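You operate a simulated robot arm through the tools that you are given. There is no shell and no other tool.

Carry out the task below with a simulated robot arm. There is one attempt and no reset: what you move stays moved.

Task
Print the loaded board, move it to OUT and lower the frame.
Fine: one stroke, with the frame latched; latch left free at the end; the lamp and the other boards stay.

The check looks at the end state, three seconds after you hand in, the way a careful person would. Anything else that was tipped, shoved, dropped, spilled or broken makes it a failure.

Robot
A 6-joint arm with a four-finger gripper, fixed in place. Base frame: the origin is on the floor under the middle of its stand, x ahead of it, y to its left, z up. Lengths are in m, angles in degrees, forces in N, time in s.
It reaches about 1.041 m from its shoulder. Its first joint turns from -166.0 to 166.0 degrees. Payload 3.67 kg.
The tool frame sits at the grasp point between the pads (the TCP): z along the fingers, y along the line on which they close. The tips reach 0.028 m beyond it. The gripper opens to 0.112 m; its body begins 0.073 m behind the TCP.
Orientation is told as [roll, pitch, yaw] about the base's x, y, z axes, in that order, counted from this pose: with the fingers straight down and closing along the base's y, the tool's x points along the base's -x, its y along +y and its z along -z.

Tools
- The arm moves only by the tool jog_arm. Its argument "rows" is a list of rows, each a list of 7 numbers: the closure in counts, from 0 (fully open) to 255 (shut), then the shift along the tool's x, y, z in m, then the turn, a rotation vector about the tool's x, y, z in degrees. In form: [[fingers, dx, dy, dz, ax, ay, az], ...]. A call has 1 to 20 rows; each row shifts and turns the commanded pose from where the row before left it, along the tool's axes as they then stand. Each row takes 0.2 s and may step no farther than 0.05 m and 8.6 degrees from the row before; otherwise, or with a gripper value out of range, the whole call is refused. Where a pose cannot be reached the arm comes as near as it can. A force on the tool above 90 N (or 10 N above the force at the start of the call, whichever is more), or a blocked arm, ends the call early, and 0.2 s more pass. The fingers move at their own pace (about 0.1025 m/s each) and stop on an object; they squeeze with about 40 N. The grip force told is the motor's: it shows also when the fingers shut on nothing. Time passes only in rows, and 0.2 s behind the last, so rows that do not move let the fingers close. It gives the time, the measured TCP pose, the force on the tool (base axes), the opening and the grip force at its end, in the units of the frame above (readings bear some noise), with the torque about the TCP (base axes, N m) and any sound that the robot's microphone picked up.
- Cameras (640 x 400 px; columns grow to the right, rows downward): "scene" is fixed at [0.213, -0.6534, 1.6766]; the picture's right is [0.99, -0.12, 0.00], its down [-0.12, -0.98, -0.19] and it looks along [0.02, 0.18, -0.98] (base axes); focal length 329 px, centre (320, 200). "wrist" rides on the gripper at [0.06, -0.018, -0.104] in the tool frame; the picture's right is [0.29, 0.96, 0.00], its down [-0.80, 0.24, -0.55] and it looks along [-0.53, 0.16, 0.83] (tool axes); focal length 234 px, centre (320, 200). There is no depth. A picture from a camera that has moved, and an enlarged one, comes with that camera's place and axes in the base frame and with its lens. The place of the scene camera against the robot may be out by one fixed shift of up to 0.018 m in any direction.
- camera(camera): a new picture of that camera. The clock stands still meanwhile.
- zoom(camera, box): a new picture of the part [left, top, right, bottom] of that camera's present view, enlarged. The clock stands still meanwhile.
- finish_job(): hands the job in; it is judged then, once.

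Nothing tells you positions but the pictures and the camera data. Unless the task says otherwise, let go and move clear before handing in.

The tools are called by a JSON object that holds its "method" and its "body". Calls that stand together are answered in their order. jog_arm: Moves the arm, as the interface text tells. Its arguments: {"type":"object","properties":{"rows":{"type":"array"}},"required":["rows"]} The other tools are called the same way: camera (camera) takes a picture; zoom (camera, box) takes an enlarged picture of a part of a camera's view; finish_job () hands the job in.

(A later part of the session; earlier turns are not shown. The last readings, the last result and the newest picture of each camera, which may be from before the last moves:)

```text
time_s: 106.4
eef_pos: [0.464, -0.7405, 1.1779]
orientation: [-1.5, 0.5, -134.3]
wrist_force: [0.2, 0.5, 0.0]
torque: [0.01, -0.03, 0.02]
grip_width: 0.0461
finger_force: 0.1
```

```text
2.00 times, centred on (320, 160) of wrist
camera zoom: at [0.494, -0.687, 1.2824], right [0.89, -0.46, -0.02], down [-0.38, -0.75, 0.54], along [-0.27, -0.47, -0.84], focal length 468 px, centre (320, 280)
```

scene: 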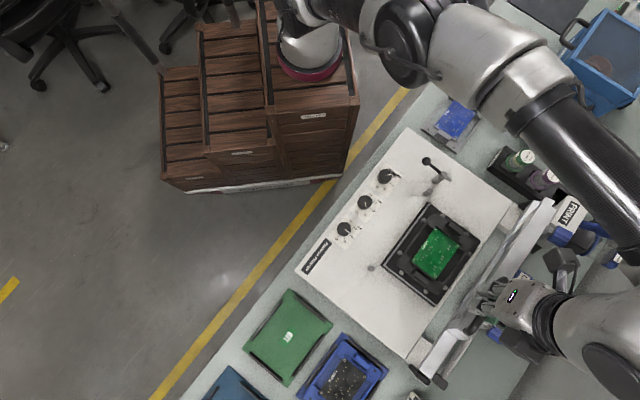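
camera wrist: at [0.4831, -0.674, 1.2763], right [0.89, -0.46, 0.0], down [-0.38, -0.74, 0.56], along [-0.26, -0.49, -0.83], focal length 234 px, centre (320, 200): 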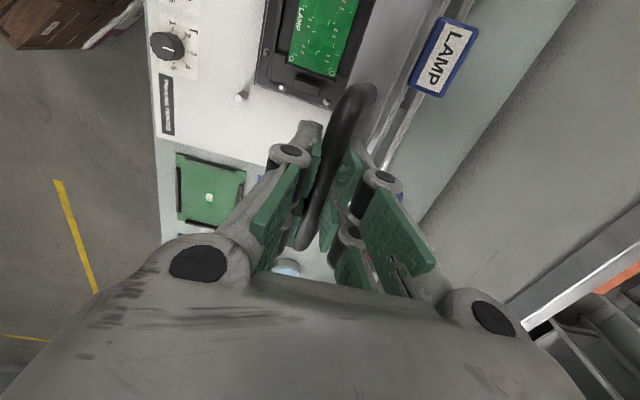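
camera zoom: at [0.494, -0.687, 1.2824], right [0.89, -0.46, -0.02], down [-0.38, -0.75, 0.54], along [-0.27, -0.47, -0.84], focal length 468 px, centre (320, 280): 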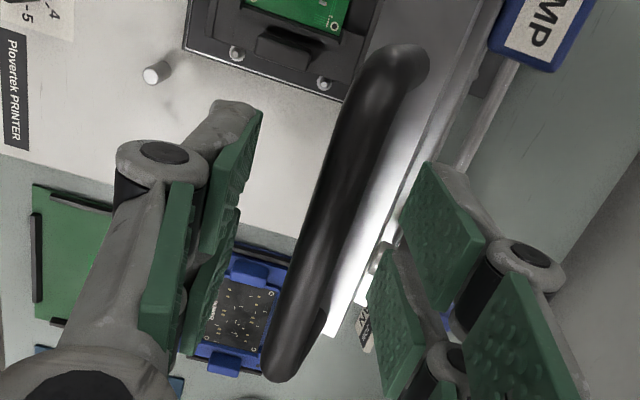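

Stable. I rise clear of the handle and move to the front to look at the board and its carrier.

{"method": "jog_arm", "body": {"rows": [[150, 0, 0, -0.03, 0, 0, 0], [120, 0, 0, -0.03, -1.5, -0.4, 0], [80, 0, -0.03, -0.02, 0, 0, 0], [40, 0, -0.045, 0, 0, 0, 0], [0, 0, -0.045, 0, 0, 0, 0], [0, 0, -0.045, 0, 0, 0, -8], [0, 0, 0, 0, 0, 0, -8], [0, 0, 0, 0, 0, 0, -8], [0, 0, 0, 0, 0, 0, -8], [0, 0, 0, 0, 0, 0, -8], [0, 0, 0, 0, 0, 0, -8], [0, 0, 0, 0, 0, 0, -8], [0, 0, 0, 0, 0, 0, -8], [0, 0, 0, 0, 0, 0, -8], [0, 0, 0, 0, 0, 0, -8], [0, 0, 0, 0, 0, 0, -8], [0, 0, 0, 0, 0, 0, -1.2]]}}

{"method": "camera", "body": {"camera": "wrist"}}

{"method": "camera", "body": {"camera": "scene"}}

```text
time_s: 110.0
eef_pos: [0.3444, -0.6221, 1.2543]
orientation: [0.0, 0.0, -45.1]
wrist_force: [0.0, 0.8, -0.2]
torque: [0.0, 0.01, 0.05]
grip_width: 0.1121
finger_force: 0.1
out of reach, approached as far as the arm can: row 2
```

```text
taken
camera wrist: at [0.2886, -0.5917, 1.3589], right [0.47, 0.88, 0.0], down [0.73, -0.39, 0.55], along [0.49, -0.26, -0.83], focal length 234 px, centre (320, 200)
```

wrist: 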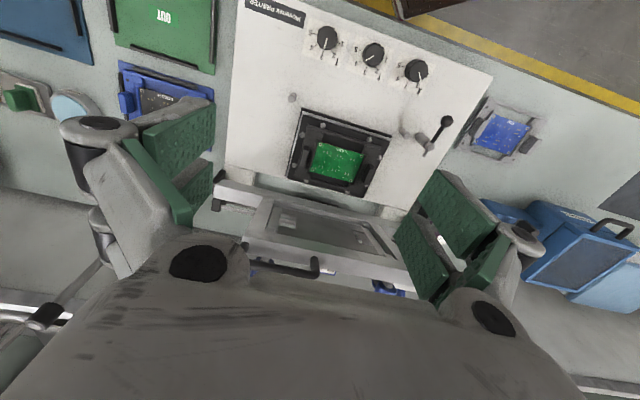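

```text
taken
```

scene: 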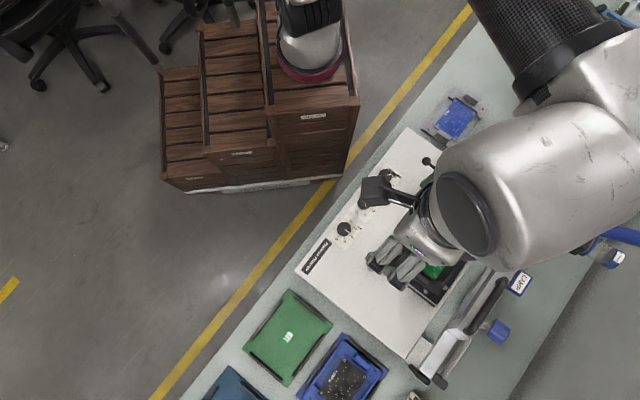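

{"method": "zoom", "body": {"camera": "wrist", "box": [270, 90, 410, 215]}}

{"method": "zoom", "body": {"camera": "wrist", "box": [90, 0, 250, 130]}}

{"method": "zoom", "body": {"camera": "scene", "box": [200, 260, 420, 400]}}

```text
3.20 times, centred on (340, 152) of wrist
camera zoom: at [0.2886, -0.5917, 1.3589], right [0.47, 0.88, 0.0], down [0.73, -0.39, 0.55], along [0.49, -0.26, -0.83], focal length 749 px, centre (256, 352)
```

zoom: 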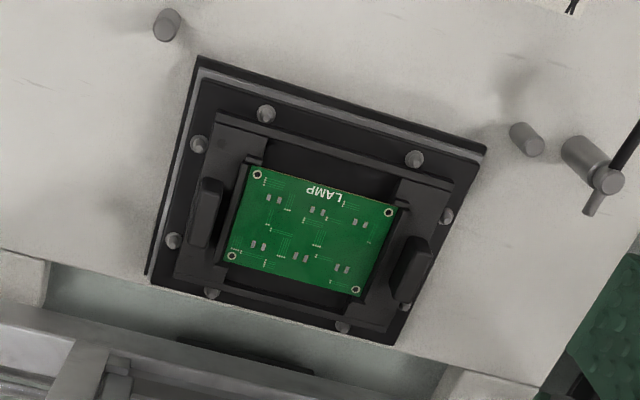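

```text
3.08 times, centred on (170, 65) of wrist
camera zoom: at [0.2886, -0.5917, 1.3589], right [0.47, 0.88, 0.0], down [0.73, -0.39, 0.55], along [0.49, -0.26, -0.83], focal length 720 px, centre (782, 615)
```

zoom: 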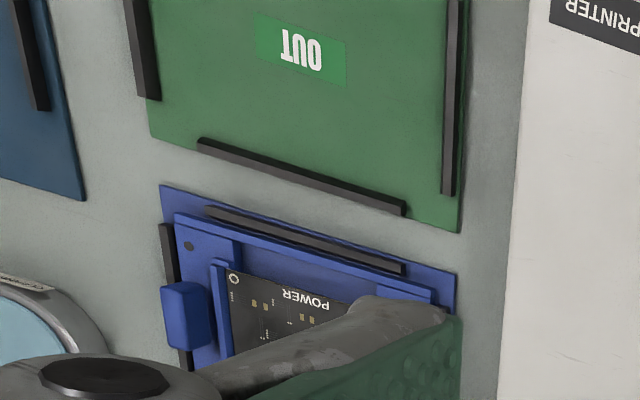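

```text
2.86 times, centred on (310, 330) of scene
camera zoom: at [0.213, -0.6534, 1.6766], right [0.99, -0.12, 0.0], down [-0.12, -0.98, -0.19], along [0.02, 0.18, -0.98], focal length 940 px, centre (349, -171)
```

zoom: 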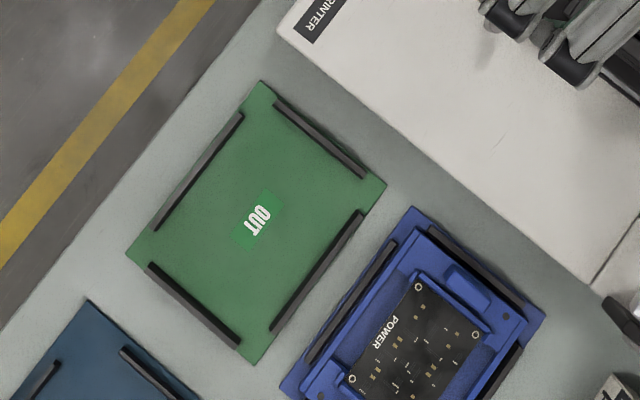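

The LAMP board sits on a black carrier with two raised tabs (left/right), inside a nest with locating pins; the OUT mat has the same orientation. I'll get closer to measure tabs and clearances.

{"method": "jog_arm", "body": {"rows": [[0, 0, 0.04, 0.04, 0, 0, 0], [0, 0, 0.04, 0.045, 0, 0, 0], [0, 0.01, 0.01, 0.045, 0, 0, 0], [0, 0.01, 0, 0.045, 0, 0, 0]]}}

{"method": "camera", "body": {"camera": "wrist"}}

{"method": "zoom", "body": {"camera": "wrist", "box": [200, 130, 400, 250]}}

```text
refused: row 1 steps farther than a row can; nothing moved
```

```text
taken
camera wrist: at [0.2886, -0.5917, 1.3589], right [0.47, 0.88, 0.0], down [0.73, -0.39, 0.55], along [0.49, -0.26, -0.83], focal length 234 px, centre (320, 200)
```

wrist: 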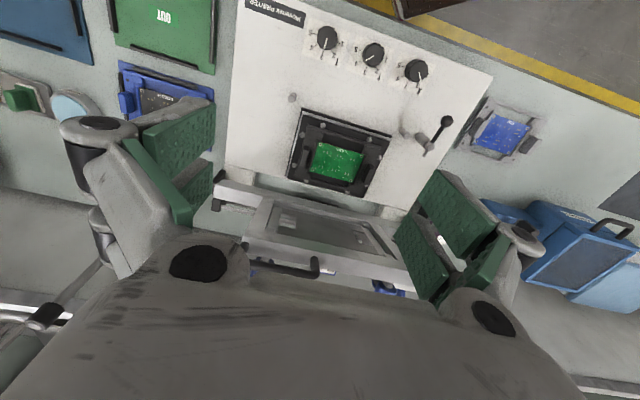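

```text
3.20 times, centred on (300, 190) of wrist
camera zoom: at [0.2886, -0.5917, 1.3589], right [0.47, 0.88, 0.0], down [0.73, -0.39, 0.55], along [0.49, -0.26, -0.83], focal length 749 px, centre (384, 232)
```

zoom: 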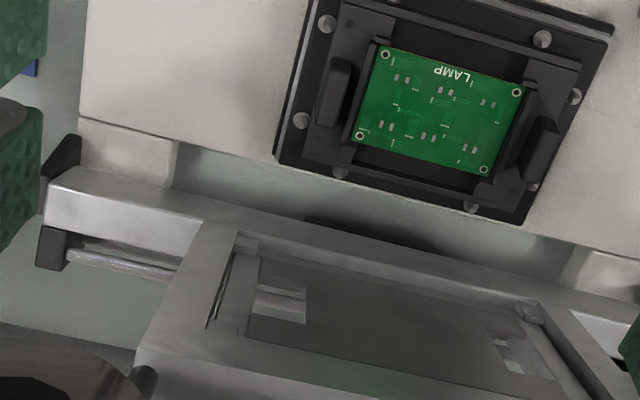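

One row was slightly too long; repeating with smaller steps.

{"method": "jog_arm", "body": {"rows": [[0, 0, 0.025, 0.035, 0, 0, 0], [0, 0, 0.025, 0.035, 0, 0, 0], [0, 0.005, 0.02, 0.035, 0, 0, 0], [0, 0.01, 0.01, 0.035, 0, 0, 0], [0, 0.01, 0, 0.035, 0, 0, 0]]}}

{"method": "camera", "body": {"camera": "wrist"}}

{"method": "zoom", "body": {"camera": "wrist", "box": [220, 140, 420, 260]}}

```text
time_s: 111.2
eef_pos: [0.3846, -0.5466, 1.0785]
orientation: [0.1, -0.1, -45.1]
wrist_force: [0.2, 0.2, 0.0]
torque: [-0.01, -0.03, -0.03]
grip_width: 0.1118
finger_force: 0.1
```

```text
taken
camera wrist: at [0.3288, -0.5162, 1.1836], right [0.47, 0.88, 0.0], down [0.73, -0.39, 0.56], along [0.49, -0.26, -0.83], focal length 234 px, centre (320, 200)
```

wrist: 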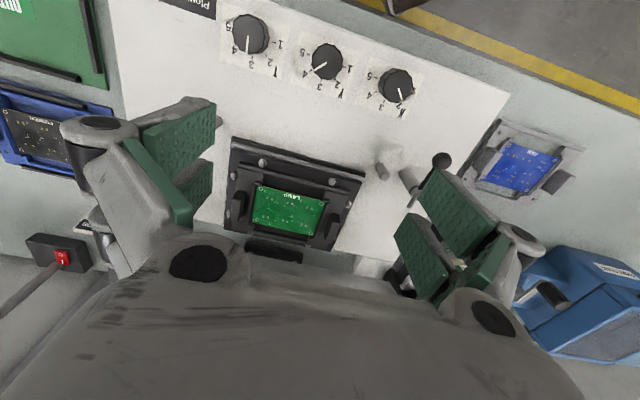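

```text
3.20 times, centred on (320, 200) of wrist
camera zoom: at [0.3288, -0.5162, 1.1836], right [0.47, 0.88, 0.0], down [0.73, -0.39, 0.56], along [0.49, -0.26, -0.83], focal length 749 px, centre (320, 200)
```

zoom: 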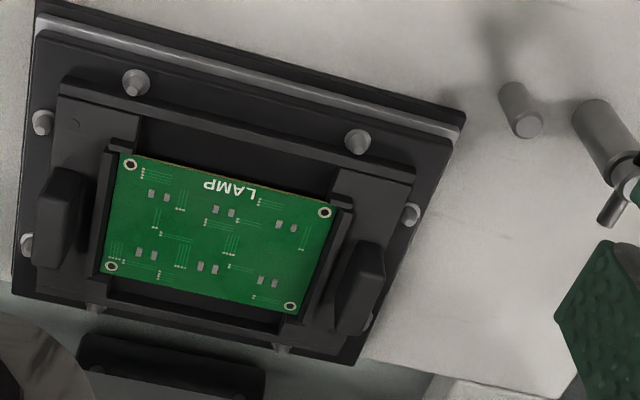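

{"method": "zoom", "body": {"camera": "wrist", "box": [300, 190, 350, 250]}}

{"method": "zoom", "body": {"camera": "wrist", "box": [220, 170, 280, 240]}}

{"method": "zoom", "body": {"camera": "wrist", "box": [470, 120, 590, 210]}}

```text
6.67 times, centred on (325, 220) of wrist
camera zoom: at [0.3288, -0.5162, 1.1836], right [0.47, 0.88, 0.0], down [0.73, -0.39, 0.56], along [0.49, -0.26, -0.83], focal length 1561 px, centre (287, 67)
```

zoom: 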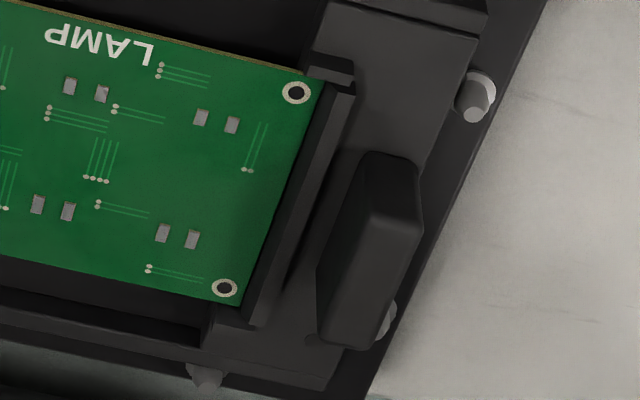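

```text
5.71 times, centred on (250, 205) of wrist
camera zoom: at [0.3288, -0.5162, 1.1836], right [0.47, 0.88, 0.0], down [0.73, -0.39, 0.56], along [0.49, -0.26, -0.83], focal length 1338 px, centre (720, 171)
```

zoom: 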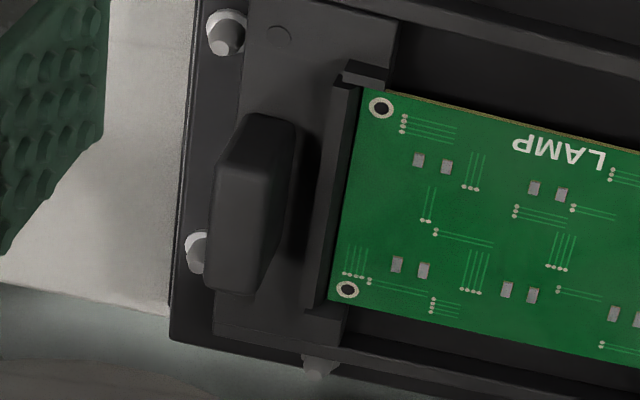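

```text
4.44 times, centred on (530, 165) of wrist
camera zoom: at [0.3288, -0.5162, 1.1836], right [0.47, 0.88, 0.0], down [0.73, -0.39, 0.56], along [0.49, -0.26, -0.83], focal length 1041 px, centre (-613, 356)
```

zoom: 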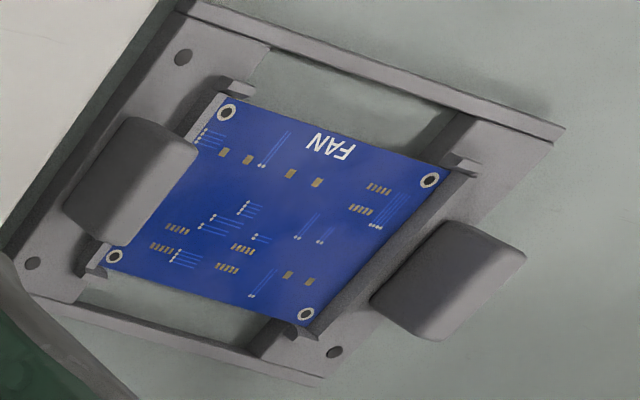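

The carrier's tabs are about 73 mm left/right of the board centre (0.494,-0.661), tops at z≈0.915, board surface at 0.898. I'll approach the right tab with the hand leaning ~12° to the front to stay clear of the raised frame.

{"method": "jog_arm", "body": {"rows": [[60, 0, 0, -0.02, 0, 0, 0], [120, -0.0353, 0.0177, 0, 0, -6, 0], [180, -0.0353, 0.0177, 0, 0, -6, 0], [190, -0.0353, 0.0177, 0, 0, 0, 0], [190, -0.0353, 0.0177, 0, 0, 0, 0]]}}

{"method": "camera", "body": {"camera": "wrist"}}

{"method": "zoom", "body": {"camera": "wrist", "box": [220, 60, 420, 260]}}

{"method": "camera", "body": {"camera": "scene"}}

```text
time_s: 112.4
eef_pos: [0.5318, -0.5941, 1.118]
orientation: [0.1, -12.1, -45.0]
wrist_force: [0.7, -0.4, 0.7]
torque: [0.02, -0.03, 0.03]
grip_width: 0.0288
finger_force: 0.0
```

```text
taken
camera wrist: at [0.4611, -0.5501, 1.2072], right [0.48, 0.88, -0.06], down [0.64, -0.3, 0.71], along [0.6, -0.38, -0.7], focal length 234 px, centre (320, 200)
```

wrist: 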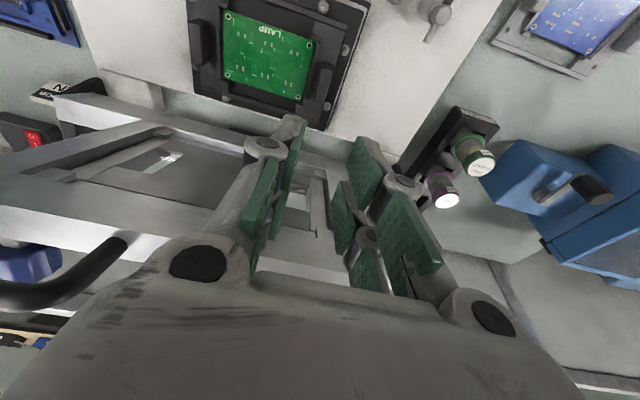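

```text
2.00 times, centred on (320, 160) of wrist
camera zoom: at [0.4611, -0.5501, 1.2072], right [0.48, 0.88, -0.06], down [0.64, -0.3, 0.71], along [0.6, -0.38, -0.7], focal length 468 px, centre (320, 280)
```

zoom: 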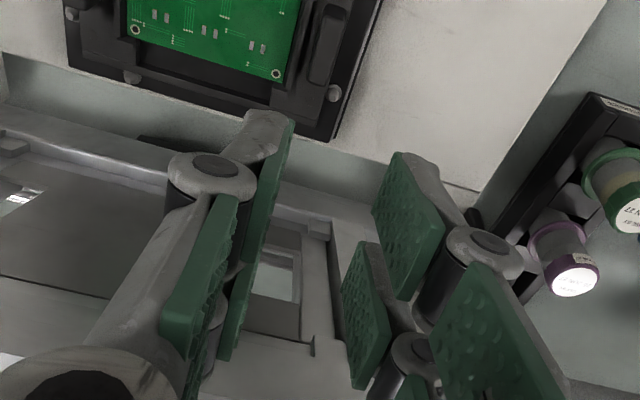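

```text
taken
```

scene: 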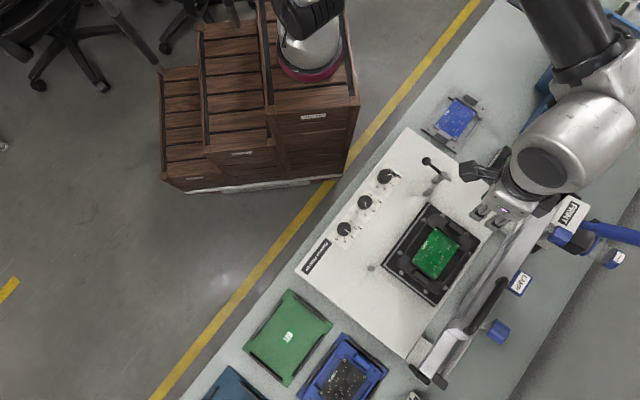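

The raised frame leans over the area, so I'll back off to the front first, reduce the lean to 6°, descend in front of the carrier, and approach the tab from there.

{"method": "jog_arm", "body": {"rows": [[196, 0.0391, 0, -0.0083, 0, 0, 0], [196, 0.01, -0.002, -0.002, 0, 6, 0], [196, 0.0039, 0, 0.0368, 0, 0, 0], [196, 0.0039, 0, 0.0368, 0, 0, 0], [196, 0.0039, 0, 0.0368, 0, 0, 0], [196, 0.0039, 0, 0.0368, 0, 0, 0]]}}

{"method": "camera", "body": {"camera": "wrist"}}

{"method": "zoom", "body": {"camera": "wrist", "box": [220, 80, 420, 250]}}

{"method": "zoom", "body": {"camera": "scene", "box": [380, 120, 620, 320]}}

```text
time_s: 113.8
eef_pos: [0.4965, -0.5637, 0.9707]
orientation: [0.1, -6.2, -45.1]
wrist_force: [0.4, 0.9, -0.1]
torque: [-0.04, -0.02, -0.01]
grip_width: 0.0258
finger_force: 0.1
```

```text
taken
camera wrist: at [0.4337, -0.5249, 1.067], right [0.48, 0.88, -0.03], down [0.69, -0.35, 0.64], along [0.55, -0.32, -0.77], focal length 234 px, centre (320, 200)
```

wrist: 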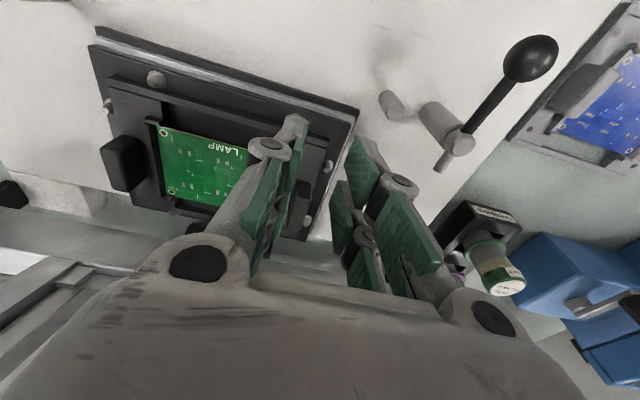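

```text
2.35 times, centred on (320, 165) of wrist
camera zoom: at [0.4337, -0.5249, 1.067], right [0.48, 0.88, -0.03], down [0.69, -0.35, 0.64], along [0.55, -0.32, -0.77], focal length 551 px, centre (320, 282)
```

zoom: 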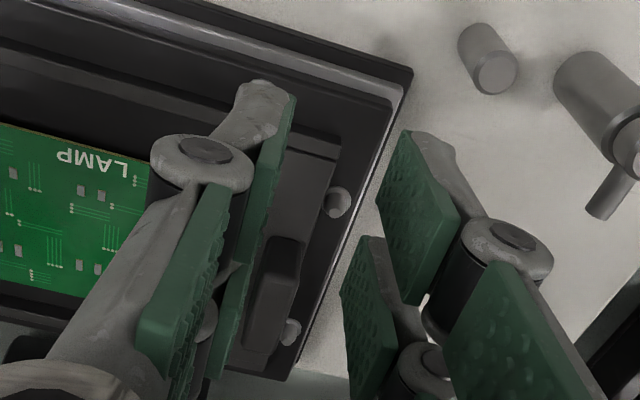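

```text
2.00 times, centred on (500, 220) of scene
camera zoom: at [0.213, -0.6534, 1.6766], right [0.99, -0.12, 0.0], down [-0.12, -0.98, -0.19], along [0.02, 0.18, -0.98], focal length 658 px, centre (-40, 160)
```

zoom: 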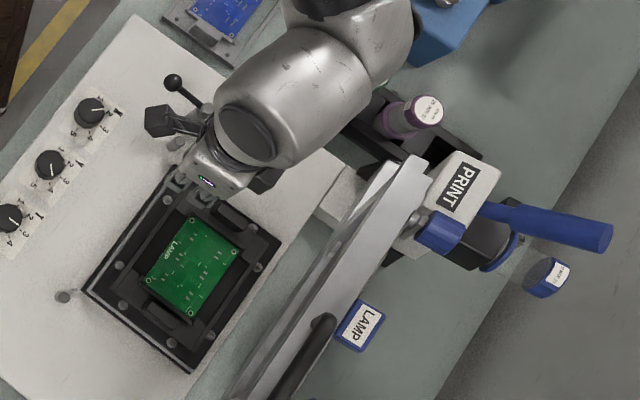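

The tab is ahead at about (0.544,-0.608). I'll move in under the frame's lean while lowering, stopping with the tips just above the tab to check alignment.

{"method": "jog_arm", "body": {"rows": [[196, -0.0219, 0.0025, 0.0024, 0, 0, 0], [196, -0.0206, 0, 0.0143, 0, 0, 0], [196, -0.0196, 0, 0.0142, 0, 0, 0]]}}

{"method": "camera", "body": {"camera": "wrist"}}

{"method": "zoom", "body": {"camera": "wrist", "box": [240, 90, 400, 230]}}

{"method": "zoom", "body": {"camera": "scene", "box": [400, 140, 580, 290]}}

```text
time_s: 114.6
eef_pos: [0.5455, -0.607, 0.9465]
orientation: [0.1, -6.0, -45.1]
wrist_force: [0.0, 0.0, 0.7]
torque: [-0.04, -0.02, -0.01]
grip_width: 0.0259
finger_force: 0.1
```

```text
taken
camera wrist: at [0.4814, -0.5682, 1.0437], right [0.48, 0.88, -0.03], down [0.69, -0.35, 0.64], along [0.55, -0.32, -0.77], focal length 234 px, centre (320, 200)
```

wrist: 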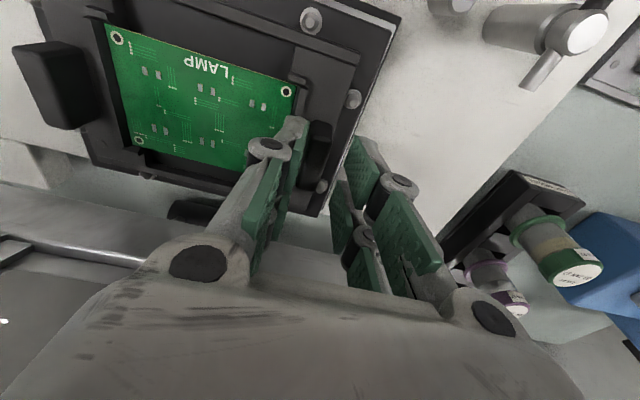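

```text
2.86 times, centred on (320, 160) of wrist
camera zoom: at [0.4814, -0.5682, 1.0437], right [0.48, 0.88, -0.03], down [0.69, -0.35, 0.64], along [0.55, -0.32, -0.77], focal length 669 px, centre (320, 314)
```

zoom: 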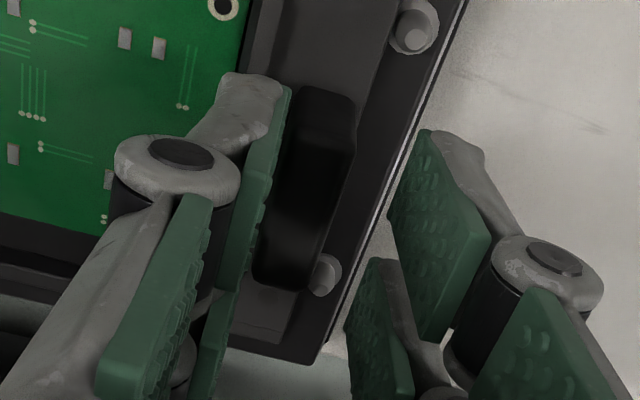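

```text
2.67 times, centred on (490, 215) of scene
camera zoom: at [0.213, -0.6534, 1.6766], right [0.99, -0.12, 0.0], down [-0.12, -0.98, -0.19], along [0.02, 0.18, -0.98], focal length 877 px, centre (-133, 160)
```

zoom: 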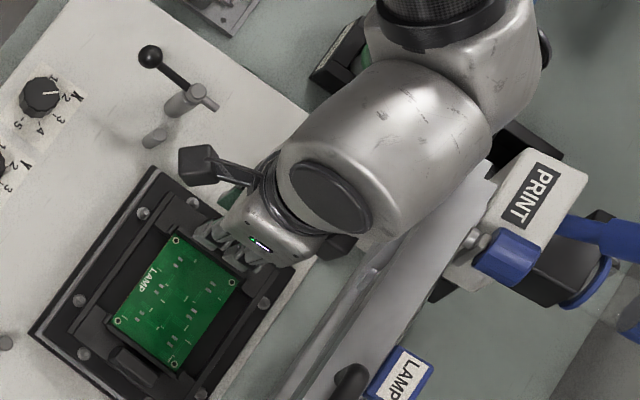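

The tab is about 4 mm to the left of the finger centre. I shift, narrow the fingers to 20 mm, and lower slowly.

{"method": "jog_arm", "body": {"rows": [[196, 0, -0.004, 0, 0, 0, 0], [209, 0, 0, 0, 0, 0, 0], [209, 0.0004, 0, 0.004, 0, 0, 0], [209, 0.0004, 0, 0.004, 0, 0, 0]]}}

{"method": "zoom", "body": {"camera": "wrist", "box": [240, 90, 400, 230]}}

```text
time_s: 115.6
eef_pos: [0.5402, -0.6082, 0.9386]
orientation: [0.1, -6.0, -45.2]
wrist_force: [0.8, 0.1, -0.3]
torque: [-0.01, -0.03, 0.0]
grip_width: 0.0199
finger_force: 0.1
```

```text
2.86 times, centred on (320, 160) of wrist
camera zoom: at [0.4779, -0.5711, 1.0347], right [0.48, 0.88, -0.03], down [0.69, -0.35, 0.63], along [0.55, -0.32, -0.77], focal length 669 px, centre (320, 314)
```

zoom: 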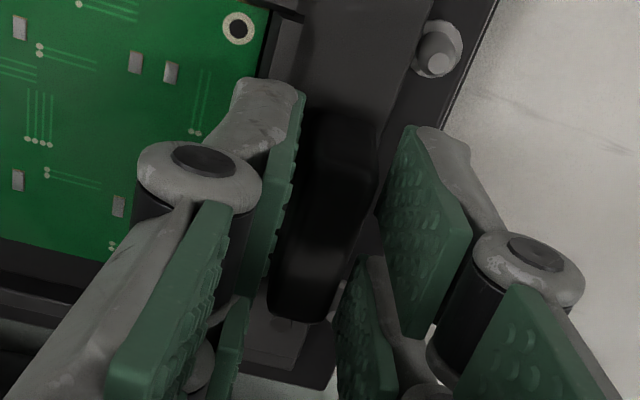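

The tab is well centred between the pads. I lower a few more millimetres and close.

{"method": "jog_arm", "body": {"rows": [[209, 0.0003, 0, 0.0025, 0, 0, 0], [209, 0.0002, 0, 0.002, 0, 0, 0], [209, 0, 0, 0, 0, 0, 0]]}}

```text
time_s: 116.4
eef_pos: [0.5409, -0.6092, 0.9332]
orientation: [0.1, -6.0, -45.1]
wrist_force: [-0.1, -0.6, 0.4]
torque: [-0.03, -0.01, 0.0]
grip_width: 0.0202
finger_force: 0.0
```

{"method": "jog_arm", "body": {"rows": [[225, 0, 0, 0, 0, 0, 0], [255, 0, 0, 0, 0, 0, 0], [255, 0, 0, 0, 0, 0, 0], [255, 0, 0, 0, 0, 0, 0]]}}

{"method": "zoom", "body": {"camera": "wrist", "box": [200, 60, 440, 250]}}

```text
time_s: 117.4
eef_pos: [0.5418, -0.6084, 0.9322]
orientation: [0.0, -6.0, -45.1]
wrist_force: [0.0, -0.5, -0.3]
torque: [0.02, -0.05, 0.04]
grip_width: 0.0137
finger_force: 39.7
```

```text
2.11 times, centred on (320, 155) of wrist
camera zoom: at [0.478, -0.5711, 1.0299], right [0.48, 0.88, -0.03], down [0.69, -0.35, 0.64], along [0.55, -0.32, -0.77], focal length 493 px, centre (320, 295)
```

zoom: 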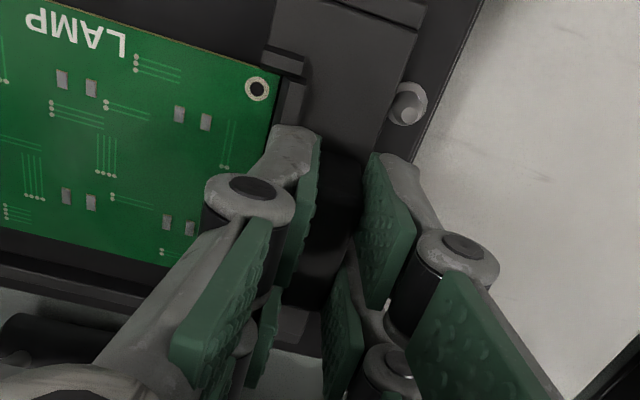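

Tab gripped (13.7 mm). I lift straight up slowly first to clear the locating pins.

{"method": "jog_arm", "body": {"rows": [[255, -0.0005, 0, -0.005, 0, 0, 0], [255, -0.0005, 0, -0.005, 0, 0, 0], [255, 0, 0, 0, 0, 0, 0]]}}

{"method": "zoom", "body": {"camera": "wrist", "box": [140, 40, 440, 250]}}

{"method": "zoom", "body": {"camera": "scene", "box": [360, 170, 520, 310]}}

```text
time_s: 118.2
eef_pos: [0.5408, -0.609, 0.9439]
orientation: [0.2, -6.1, -45.2]
wrist_force: [0.2, -0.2, -1.6]
torque: [0.04, -0.05, -0.01]
grip_width: 0.0136
finger_force: 40.5
```

```text
1.90 times, centred on (290, 145) of wrist
camera zoom: at [0.4773, -0.5711, 1.0404], right [0.48, 0.88, -0.03], down [0.69, -0.35, 0.64], along [0.55, -0.32, -0.77], focal length 446 px, centre (377, 305)
```

zoom: 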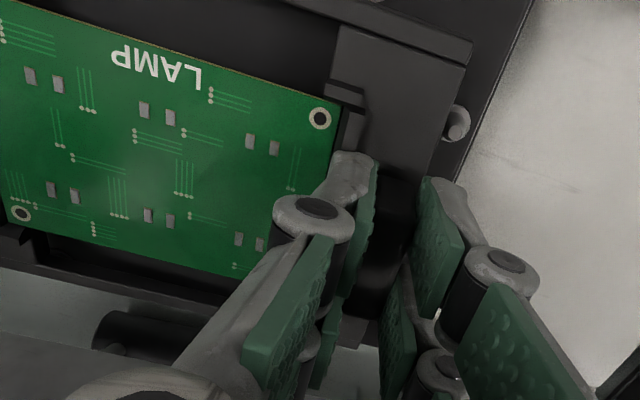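

```text
2.86 times, centred on (440, 240) of scene
camera zoom: at [0.213, -0.6534, 1.6766], right [0.99, -0.12, 0.0], down [-0.12, -0.98, -0.19], along [0.02, 0.18, -0.98], focal length 940 px, centre (-23, 86)
```

zoom: 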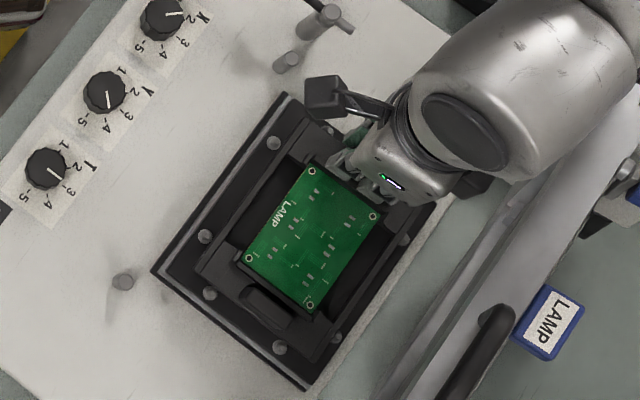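

It lifts with about 1.6 N and little torque. I continue up a bit more and then start retreating toward the front.

{"method": "jog_arm", "body": {"rows": [[255, -0.0006, 0, -0.006, 0, 0, 0], [255, -0.0006, 0, -0.006, 0, 0, 0], [255, 0.005, 0, -0.008, 0, 0, 0], [255, 0.01, 0, -0.01, 0, 0, 0]]}}

{"method": "zoom", "body": {"camera": "wrist", "box": [140, 40, 440, 250]}}

{"method": "zoom", "body": {"camera": "scene", "box": [360, 170, 520, 310]}}

```text
time_s: 119.2
eef_pos: [0.5298, -0.5973, 0.971]
orientation: [0.1, -6.0, -45.1]
wrist_force: [0.0, -0.2, -1.0]
torque: [0.06, -0.04, 0.03]
grip_width: 0.0136
finger_force: 40.3
```

```text
1.90 times, centred on (290, 145) of wrist
camera zoom: at [0.4667, -0.5602, 1.069], right [0.48, 0.88, -0.03], down [0.69, -0.35, 0.64], along [0.55, -0.32, -0.77], focal length 446 px, centre (377, 305)
```

zoom: 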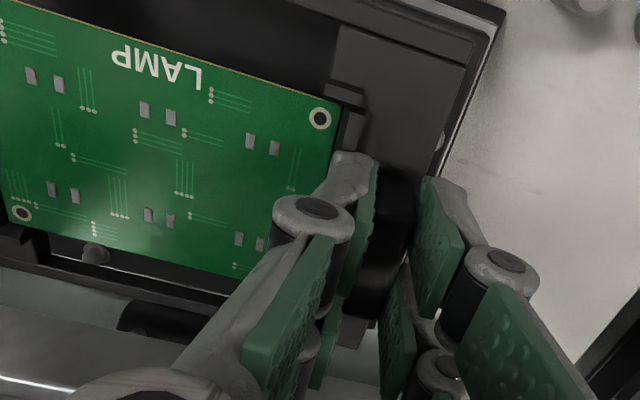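

```text
2.86 times, centred on (440, 240) of scene
camera zoom: at [0.213, -0.6534, 1.6766], right [0.99, -0.12, 0.0], down [-0.12, -0.98, -0.19], along [0.02, 0.18, -0.98], focal length 940 px, centre (-23, 86)
```

zoom: 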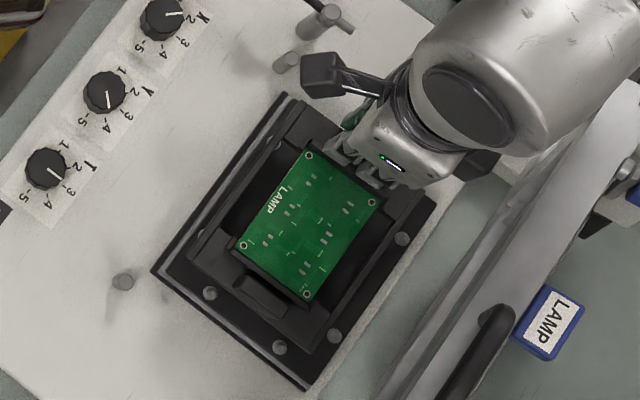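

The carrier is free and rides rigidly with the hand. I retreat to the front and up, then carry it left toward OUT.

{"method": "jog_arm", "body": {"rows": [[255, 0.022, 0, -0.028, 0, 0, 0], [255, 0.022, 0, -0.028, 0, 0, 0], [255, 0.022, 0, -0.028, 0, 0, 0], [255, 0.022, 0, -0.028, 0, 0, 0], [255, 0.004, -0.035, 0, 0, 0, 0], [255, 0.004, -0.04, 0, 0, 0, 0], [255, 0.004, -0.04, 0, 0, 0, 0], [255, 0.004, -0.035, 0, 0, 0, 0]]}}

{"method": "camera", "body": {"camera": "wrist"}}

{"method": "camera", "body": {"camera": "scene"}}

```text
time_s: 121.0
eef_pos: [0.3421, -0.6221, 1.0735]
orientation: [0.1, -6.0, -45.0]
wrist_force: [0.2, 0.7, -0.3]
torque: [0.03, -0.03, 0.0]
grip_width: 0.0135
finger_force: 39.6
```

```text
taken
camera wrist: at [0.2789, -0.5837, 1.1695], right [0.48, 0.88, -0.03], down [0.69, -0.35, 0.64], along [0.55, -0.32, -0.77], focal length 234 px, centre (320, 200)
```

wrist: 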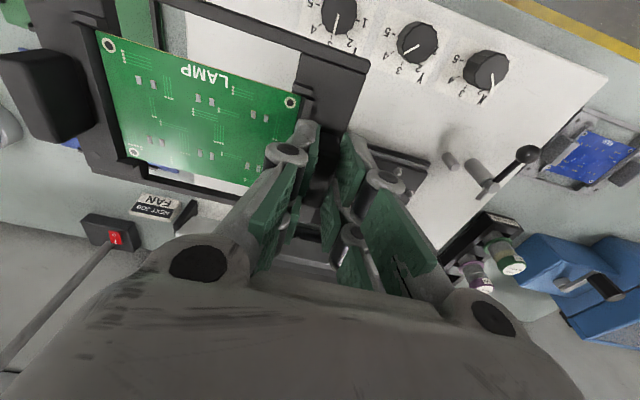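

```text
taken
```

scene: 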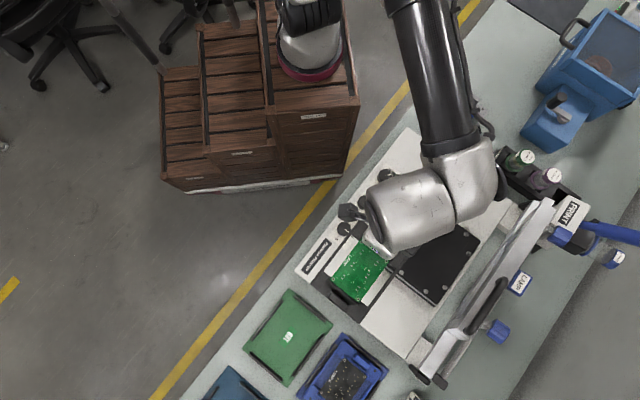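

The board is secure. I continue to above OUT and look from both cameras.

{"method": "jog_arm", "body": {"rows": [[255, 0.0037, -0.038, 0, 0, 0, 0], [255, 0.0037, -0.038, 0, 0, 0, 0], [255, 0.0037, -0.038, 0, 0, 0, 0], [255, 0.0037, -0.038, 0, 0, 0, 0], [255, 0.0037, -0.038, 0, 0, 0, 0], [255, 0.0037, -0.038, 0, 0, 0, 0]]}}

{"method": "camera", "body": {"camera": "wrist"}}

{"method": "camera", "body": {"camera": "scene"}}

{"method": "zoom", "body": {"camera": "scene", "box": [200, 240, 420, 400]}}

```text
time_s: 122.4
eef_pos: [0.1644, -0.7673, 1.0691]
orientation: [0.1, -6.1, -45.0]
wrist_force: [0.2, 0.6, 0.2]
torque: [0.02, -0.01, 0.02]
grip_width: 0.0135
finger_force: 40.3
```

```text
taken
camera wrist: at [0.1013, -0.7286, 1.167], right [0.48, 0.88, -0.03], down [0.69, -0.35, 0.64], along [0.55, -0.32, -0.77], focal length 234 px, centre (320, 200)
```

wrist: 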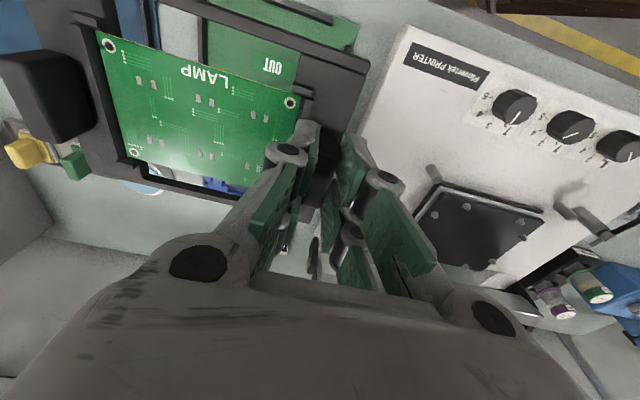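

```text
taken
```

scene: 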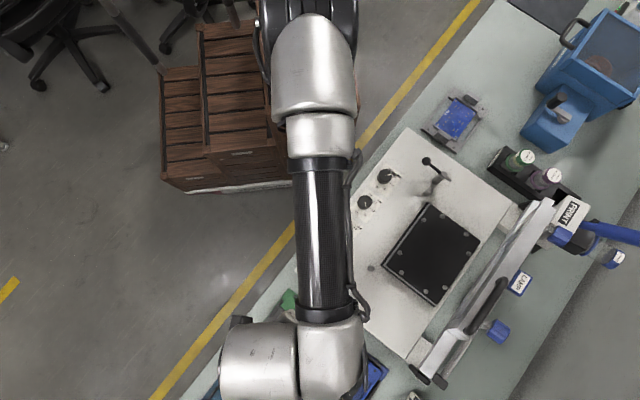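

```text
2.50 times, centred on (310, 320) of scene
camera zoom: at [0.213, -0.6534, 1.6766], right [0.99, -0.12, 0.0], down [-0.12, -0.98, -0.19], along [0.02, 0.18, -0.98], focal length 822 px, centre (345, -100)
```

zoom: 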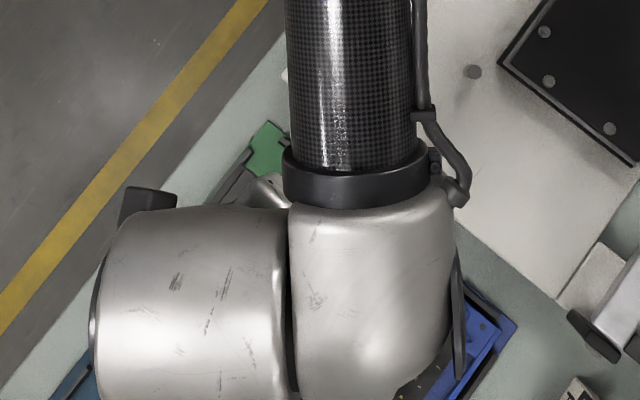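

{"method": "zoom", "body": {"camera": "wrist", "box": [60, 0, 400, 212]}}

{"method": "zoom", "body": {"camera": "wrist", "box": [200, 0, 400, 125]}}

```text
1.88 times, centred on (230, 106) of wrist
camera zoom: at [0.1013, -0.7286, 1.167], right [0.48, 0.88, -0.03], down [0.69, -0.35, 0.64], along [0.55, -0.32, -0.77], focal length 441 px, centre (489, 377)
```

zoom: 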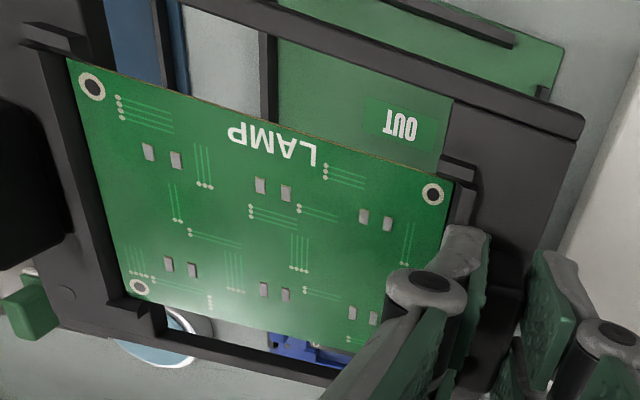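

```text
3.20 times, centred on (300, 62) of wrist
camera zoom: at [0.1013, -0.7286, 1.167], right [0.48, 0.88, -0.03], down [0.69, -0.35, 0.64], along [0.55, -0.32, -0.77], focal length 749 px, centre (384, 640)
```

zoom: 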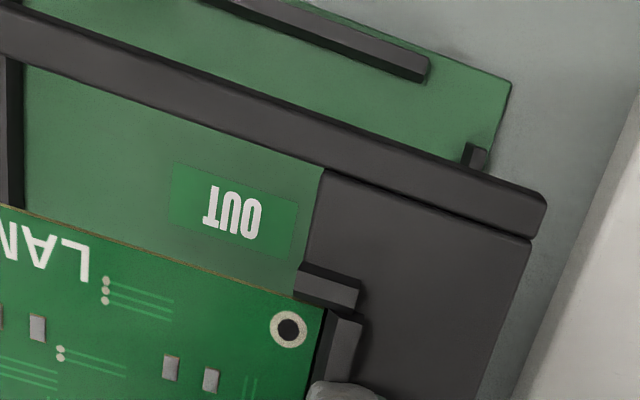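

The carrier's centre is within about 1–2 mm of the OUT mat's centre, with 6–10 mm room to the rails. I lower it most of the way.

{"method": "jog_arm", "body": {"rows": [[255, 0.00435, 0.0008, 0.0408, 0, 0, 0], [255, 0.00435, 0, 0.0408, 0, 0, 0], [255, 0.00435, 0, 0.0408, 0, 0, 0], [255, 0.0032, 0, 0.03, 0, 0, 0]]}}

{"method": "camera", "body": {"camera": "wrist"}}

{"method": "zoom", "body": {"camera": "wrist", "box": [40, 0, 400, 225]}}

```text
time_s: 123.4
eef_pos: [0.1636, -0.7673, 0.915]
orientation: [0.1, -6.1, -45.1]
wrist_force: [-0.7, -0.3, -0.9]
torque: [0.0, -0.02, 0.0]
grip_width: 0.0133
finger_force: 40.0
```

```text
taken
camera wrist: at [0.1001, -0.7292, 1.0117], right [0.48, 0.88, -0.03], down [0.69, -0.35, 0.64], along [0.55, -0.32, -0.77], focal length 234 px, centre (320, 200)
```

wrist: 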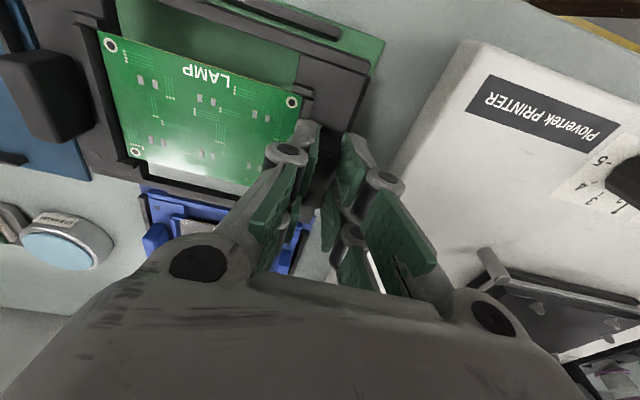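

```text
1.78 times, centred on (220, 112) of wrist
camera zoom: at [0.1001, -0.7292, 1.0117], right [0.48, 0.88, -0.03], down [0.69, -0.35, 0.64], along [0.55, -0.32, -0.77], focal length 416 px, centre (498, 356)
```

zoom: 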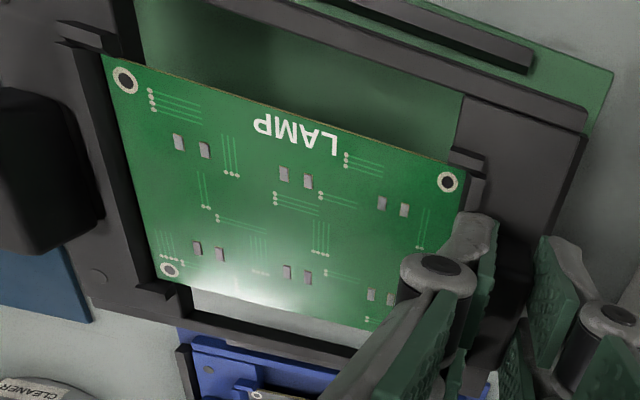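

{"method": "zoom", "body": {"camera": "wrist", "box": [240, 0, 400, 100]}}

{"method": "zoom", "body": {"camera": "wrist", "box": [0, 60, 160, 200]}}

{"method": "zoom", "body": {"camera": "wrist", "box": [100, 150, 300, 270]}}

```text
4.00 times, centred on (320, 50) of wrist
camera zoom: at [0.1001, -0.7292, 1.0117], right [0.48, 0.88, -0.03], down [0.69, -0.35, 0.64], along [0.55, -0.32, -0.77], focal length 937 px, centre (320, 800)
```

zoom: 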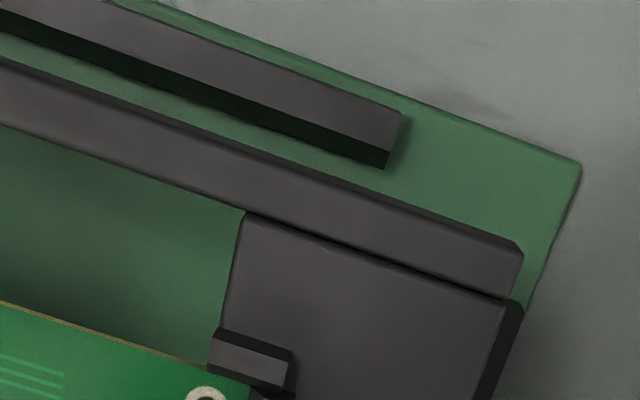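

```text
2.86 times, centred on (80, 130) of wrist
camera zoom: at [0.1001, -0.7292, 1.0117], right [0.48, 0.88, -0.03], down [0.69, -0.35, 0.64], along [0.55, -0.32, -0.77], focal length 669 px, centre (1006, 400)
```

zoom: 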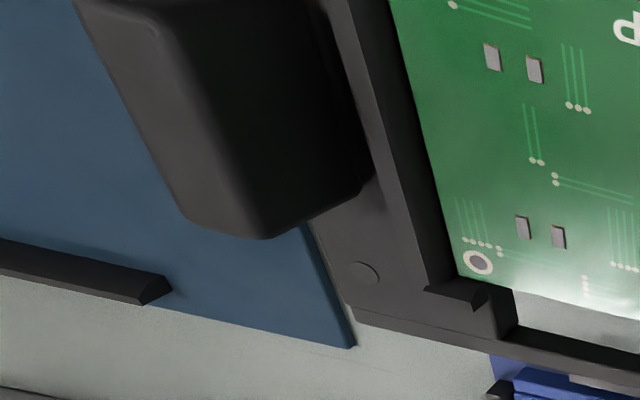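

```text
3.20 times, centred on (200, 210) of wrist
camera zoom: at [0.1001, -0.7292, 1.0117], right [0.48, 0.88, -0.03], down [0.69, -0.35, 0.64], along [0.55, -0.32, -0.77], focal length 749 px, centre (704, 168)
```

zoom: 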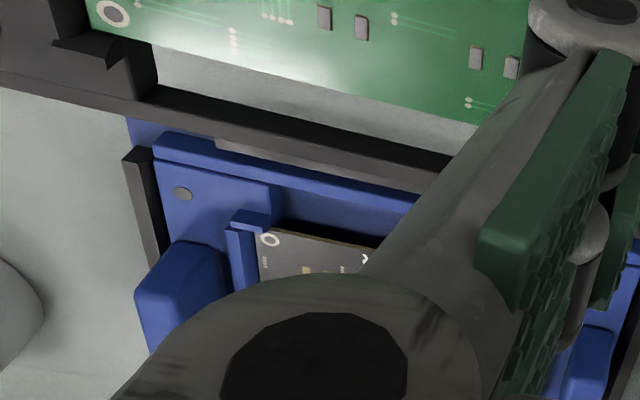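

The mat's rails leave only about 1–2 mm around the carrier, so I shift 2 mm toward the back and lower to just above the rails for a final check.

{"method": "jog_arm", "body": {"rows": [[255, -0.002, 0, 0.0002, 0, 0, 0], [255, 0.0011, 0, 0.0099, 0, 0, 0], [255, 0.0011, 0, 0.0099, 0, 0, 0]]}}

{"method": "zoom", "body": {"camera": "wrist", "box": [240, 0, 400, 100]}}

{"method": "zoom", "body": {"camera": "wrist", "box": [40, 0, 400, 225]}}

```text
time_s: 124.2
eef_pos: [0.166, -0.7685, 0.8968]
orientation: [0.2, -6.2, -45.2]
wrist_force: [0.1, -0.1, -0.5]
torque: [0.05, -0.05, 0.0]
grip_width: 0.0136
finger_force: 40.0
```

```text
4.00 times, centred on (320, 50) of wrist
camera zoom: at [0.1023, -0.7309, 0.9934], right [0.48, 0.88, -0.03], down [0.69, -0.35, 0.64], along [0.55, -0.32, -0.77], focal length 937 px, centre (320, 800)
```

zoom: 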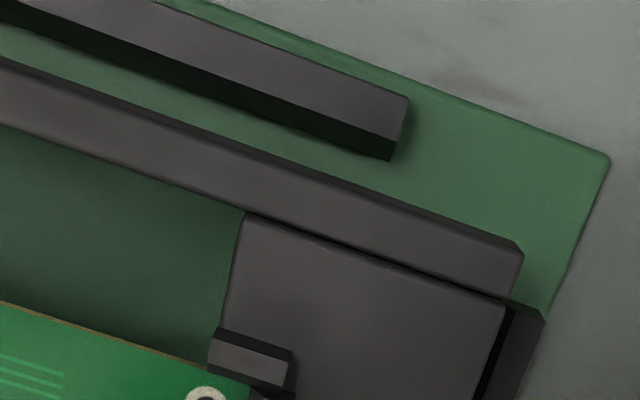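

```text
1.78 times, centred on (220, 112) of wrist
camera zoom: at [0.1023, -0.7309, 0.9934], right [0.48, 0.88, -0.03], down [0.69, -0.35, 0.64], along [0.55, -0.32, -0.77], focal length 416 px, centre (498, 356)
```

zoom: 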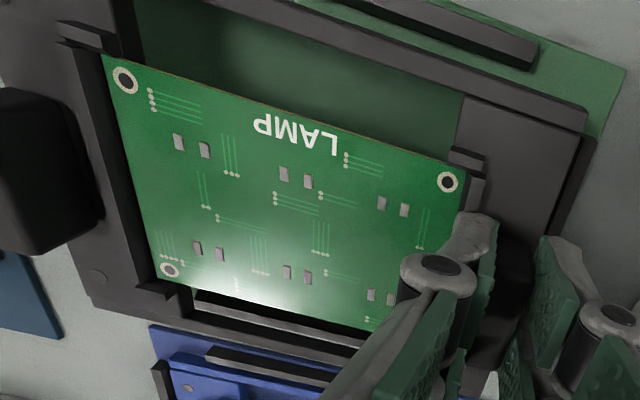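

Front clearance looks about 1 mm, sides 1.5–3 mm. I lower slowly, watching the contact force.

{"method": "jog_arm", "body": {"rows": [[255, 0.0004, 0, 0.004, 0, 0, 0], [255, 0.0004, 0, 0.004, 0, 0, 0], [255, 0.0003, 0, 0.003, 0, 0, 0], [255, 0, 0, 0, 0, 0, 0]]}}

{"method": "zoom", "body": {"camera": "wrist", "box": [240, 0, 400, 100]}}

```text
time_s: 125.2
eef_pos: [0.1668, -0.7675, 0.8855]
orientation: [0.1, -6.1, -45.1]
wrist_force: [0.6, 0.6, -1.0]
torque: [0.03, -0.05, -0.03]
grip_width: 0.0133
finger_force: 39.7
```

```text
4.00 times, centred on (320, 50) of wrist
camera zoom: at [0.1033, -0.7302, 0.9821], right [0.48, 0.88, -0.03], down [0.69, -0.35, 0.64], along [0.55, -0.32, -0.77], focal length 937 px, centre (320, 800)
```

zoom: 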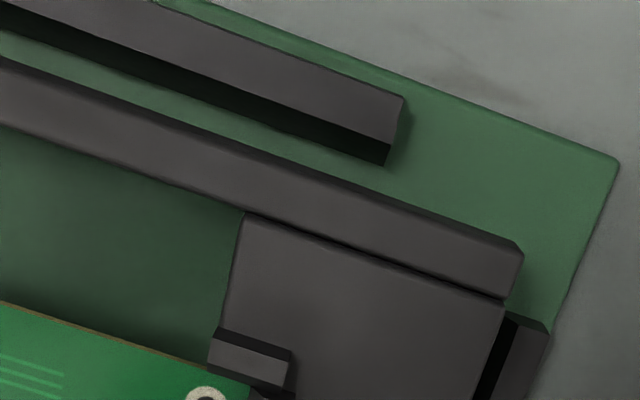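

Clearances look balanced. I continue lowering in small steps.

{"method": "jog_arm", "body": {"rows": [[255, 0.0003, 0, 0.003, 0, 0, 0], [255, 0.0003, 0, 0.003, 0, 0, 0], [255, 0, 0, 0, 0, 0, 0]]}}

```text
time_s: 126.0
eef_pos: [0.1654, -0.7674, 0.8787]
orientation: [0.1, -5.9, -45.0]
wrist_force: [0.5, 0.1, -0.3]
torque: [0.04, -0.06, 0.0]
grip_width: 0.0136
finger_force: 39.8
```

{"method": "jog_arm", "body": {"rows": [[255, 0.0003, 0, 0.0025, 0, 0, 0], [255, 0.0003, 0, 0.0025, 0, 0, 0], [255, 0, 0, 0, 0, 0, 0]]}}

{"method": "zoom", "body": {"camera": "wrist", "box": [240, 0, 400, 100]}}

{"method": "zoom", "body": {"camera": "wrist", "box": [0, 0, 400, 250]}}

```text
time_s: 126.8
eef_pos: [0.1649, -0.7673, 0.8745]
orientation: [0.1, -5.9, -45.1]
wrist_force: [0.6, 0.7, -1.6]
torque: [0.06, -0.06, 0.0]
grip_width: 0.0135
finger_force: 40.2
```

```text
4.00 times, centred on (320, 50) of wrist
camera zoom: at [0.1024, -0.7299, 0.9714], right [0.48, 0.88, -0.03], down [0.69, -0.35, 0.64], along [0.55, -0.32, -0.77], focal length 937 px, centre (320, 800)
```

zoom: 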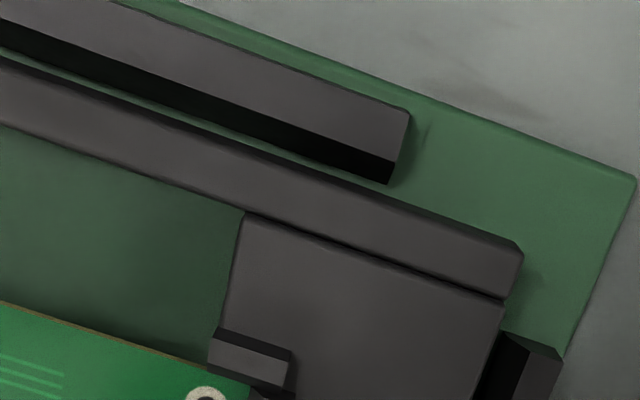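

```text
1.60 times, centred on (200, 125) of wrist
camera zoom: at [0.1024, -0.7299, 0.9714], right [0.48, 0.88, -0.03], down [0.69, -0.35, 0.64], along [0.55, -0.32, -0.77], focal length 375 px, centre (512, 320)
```

zoom: 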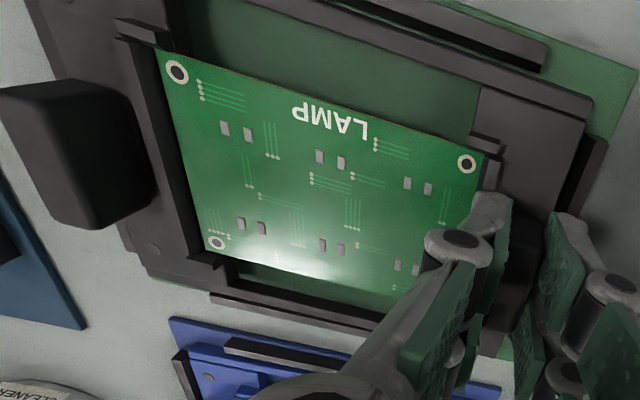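

The back rail is now visible just behind the carrier's edge and the front rail just ahead, so it's entering between them. I continue down in 2 mm steps to contact.

{"method": "jog_arm", "body": {"rows": [[255, 0.0002, 0, 0.002, 0, 0, 0], [255, 0.0002, 0, 0.002, 0, 0, 0], [255, 0, 0, 0, 0, 0, 0]]}}

```text
time_s: 127.6
eef_pos: [0.1665, -0.7676, 0.8703]
orientation: [0.1, -6.0, -45.0]
wrist_force: [-0.4, -0.7, -0.3]
torque: [-0.02, -0.01, 0.03]
grip_width: 0.0135
finger_force: 40.0
```

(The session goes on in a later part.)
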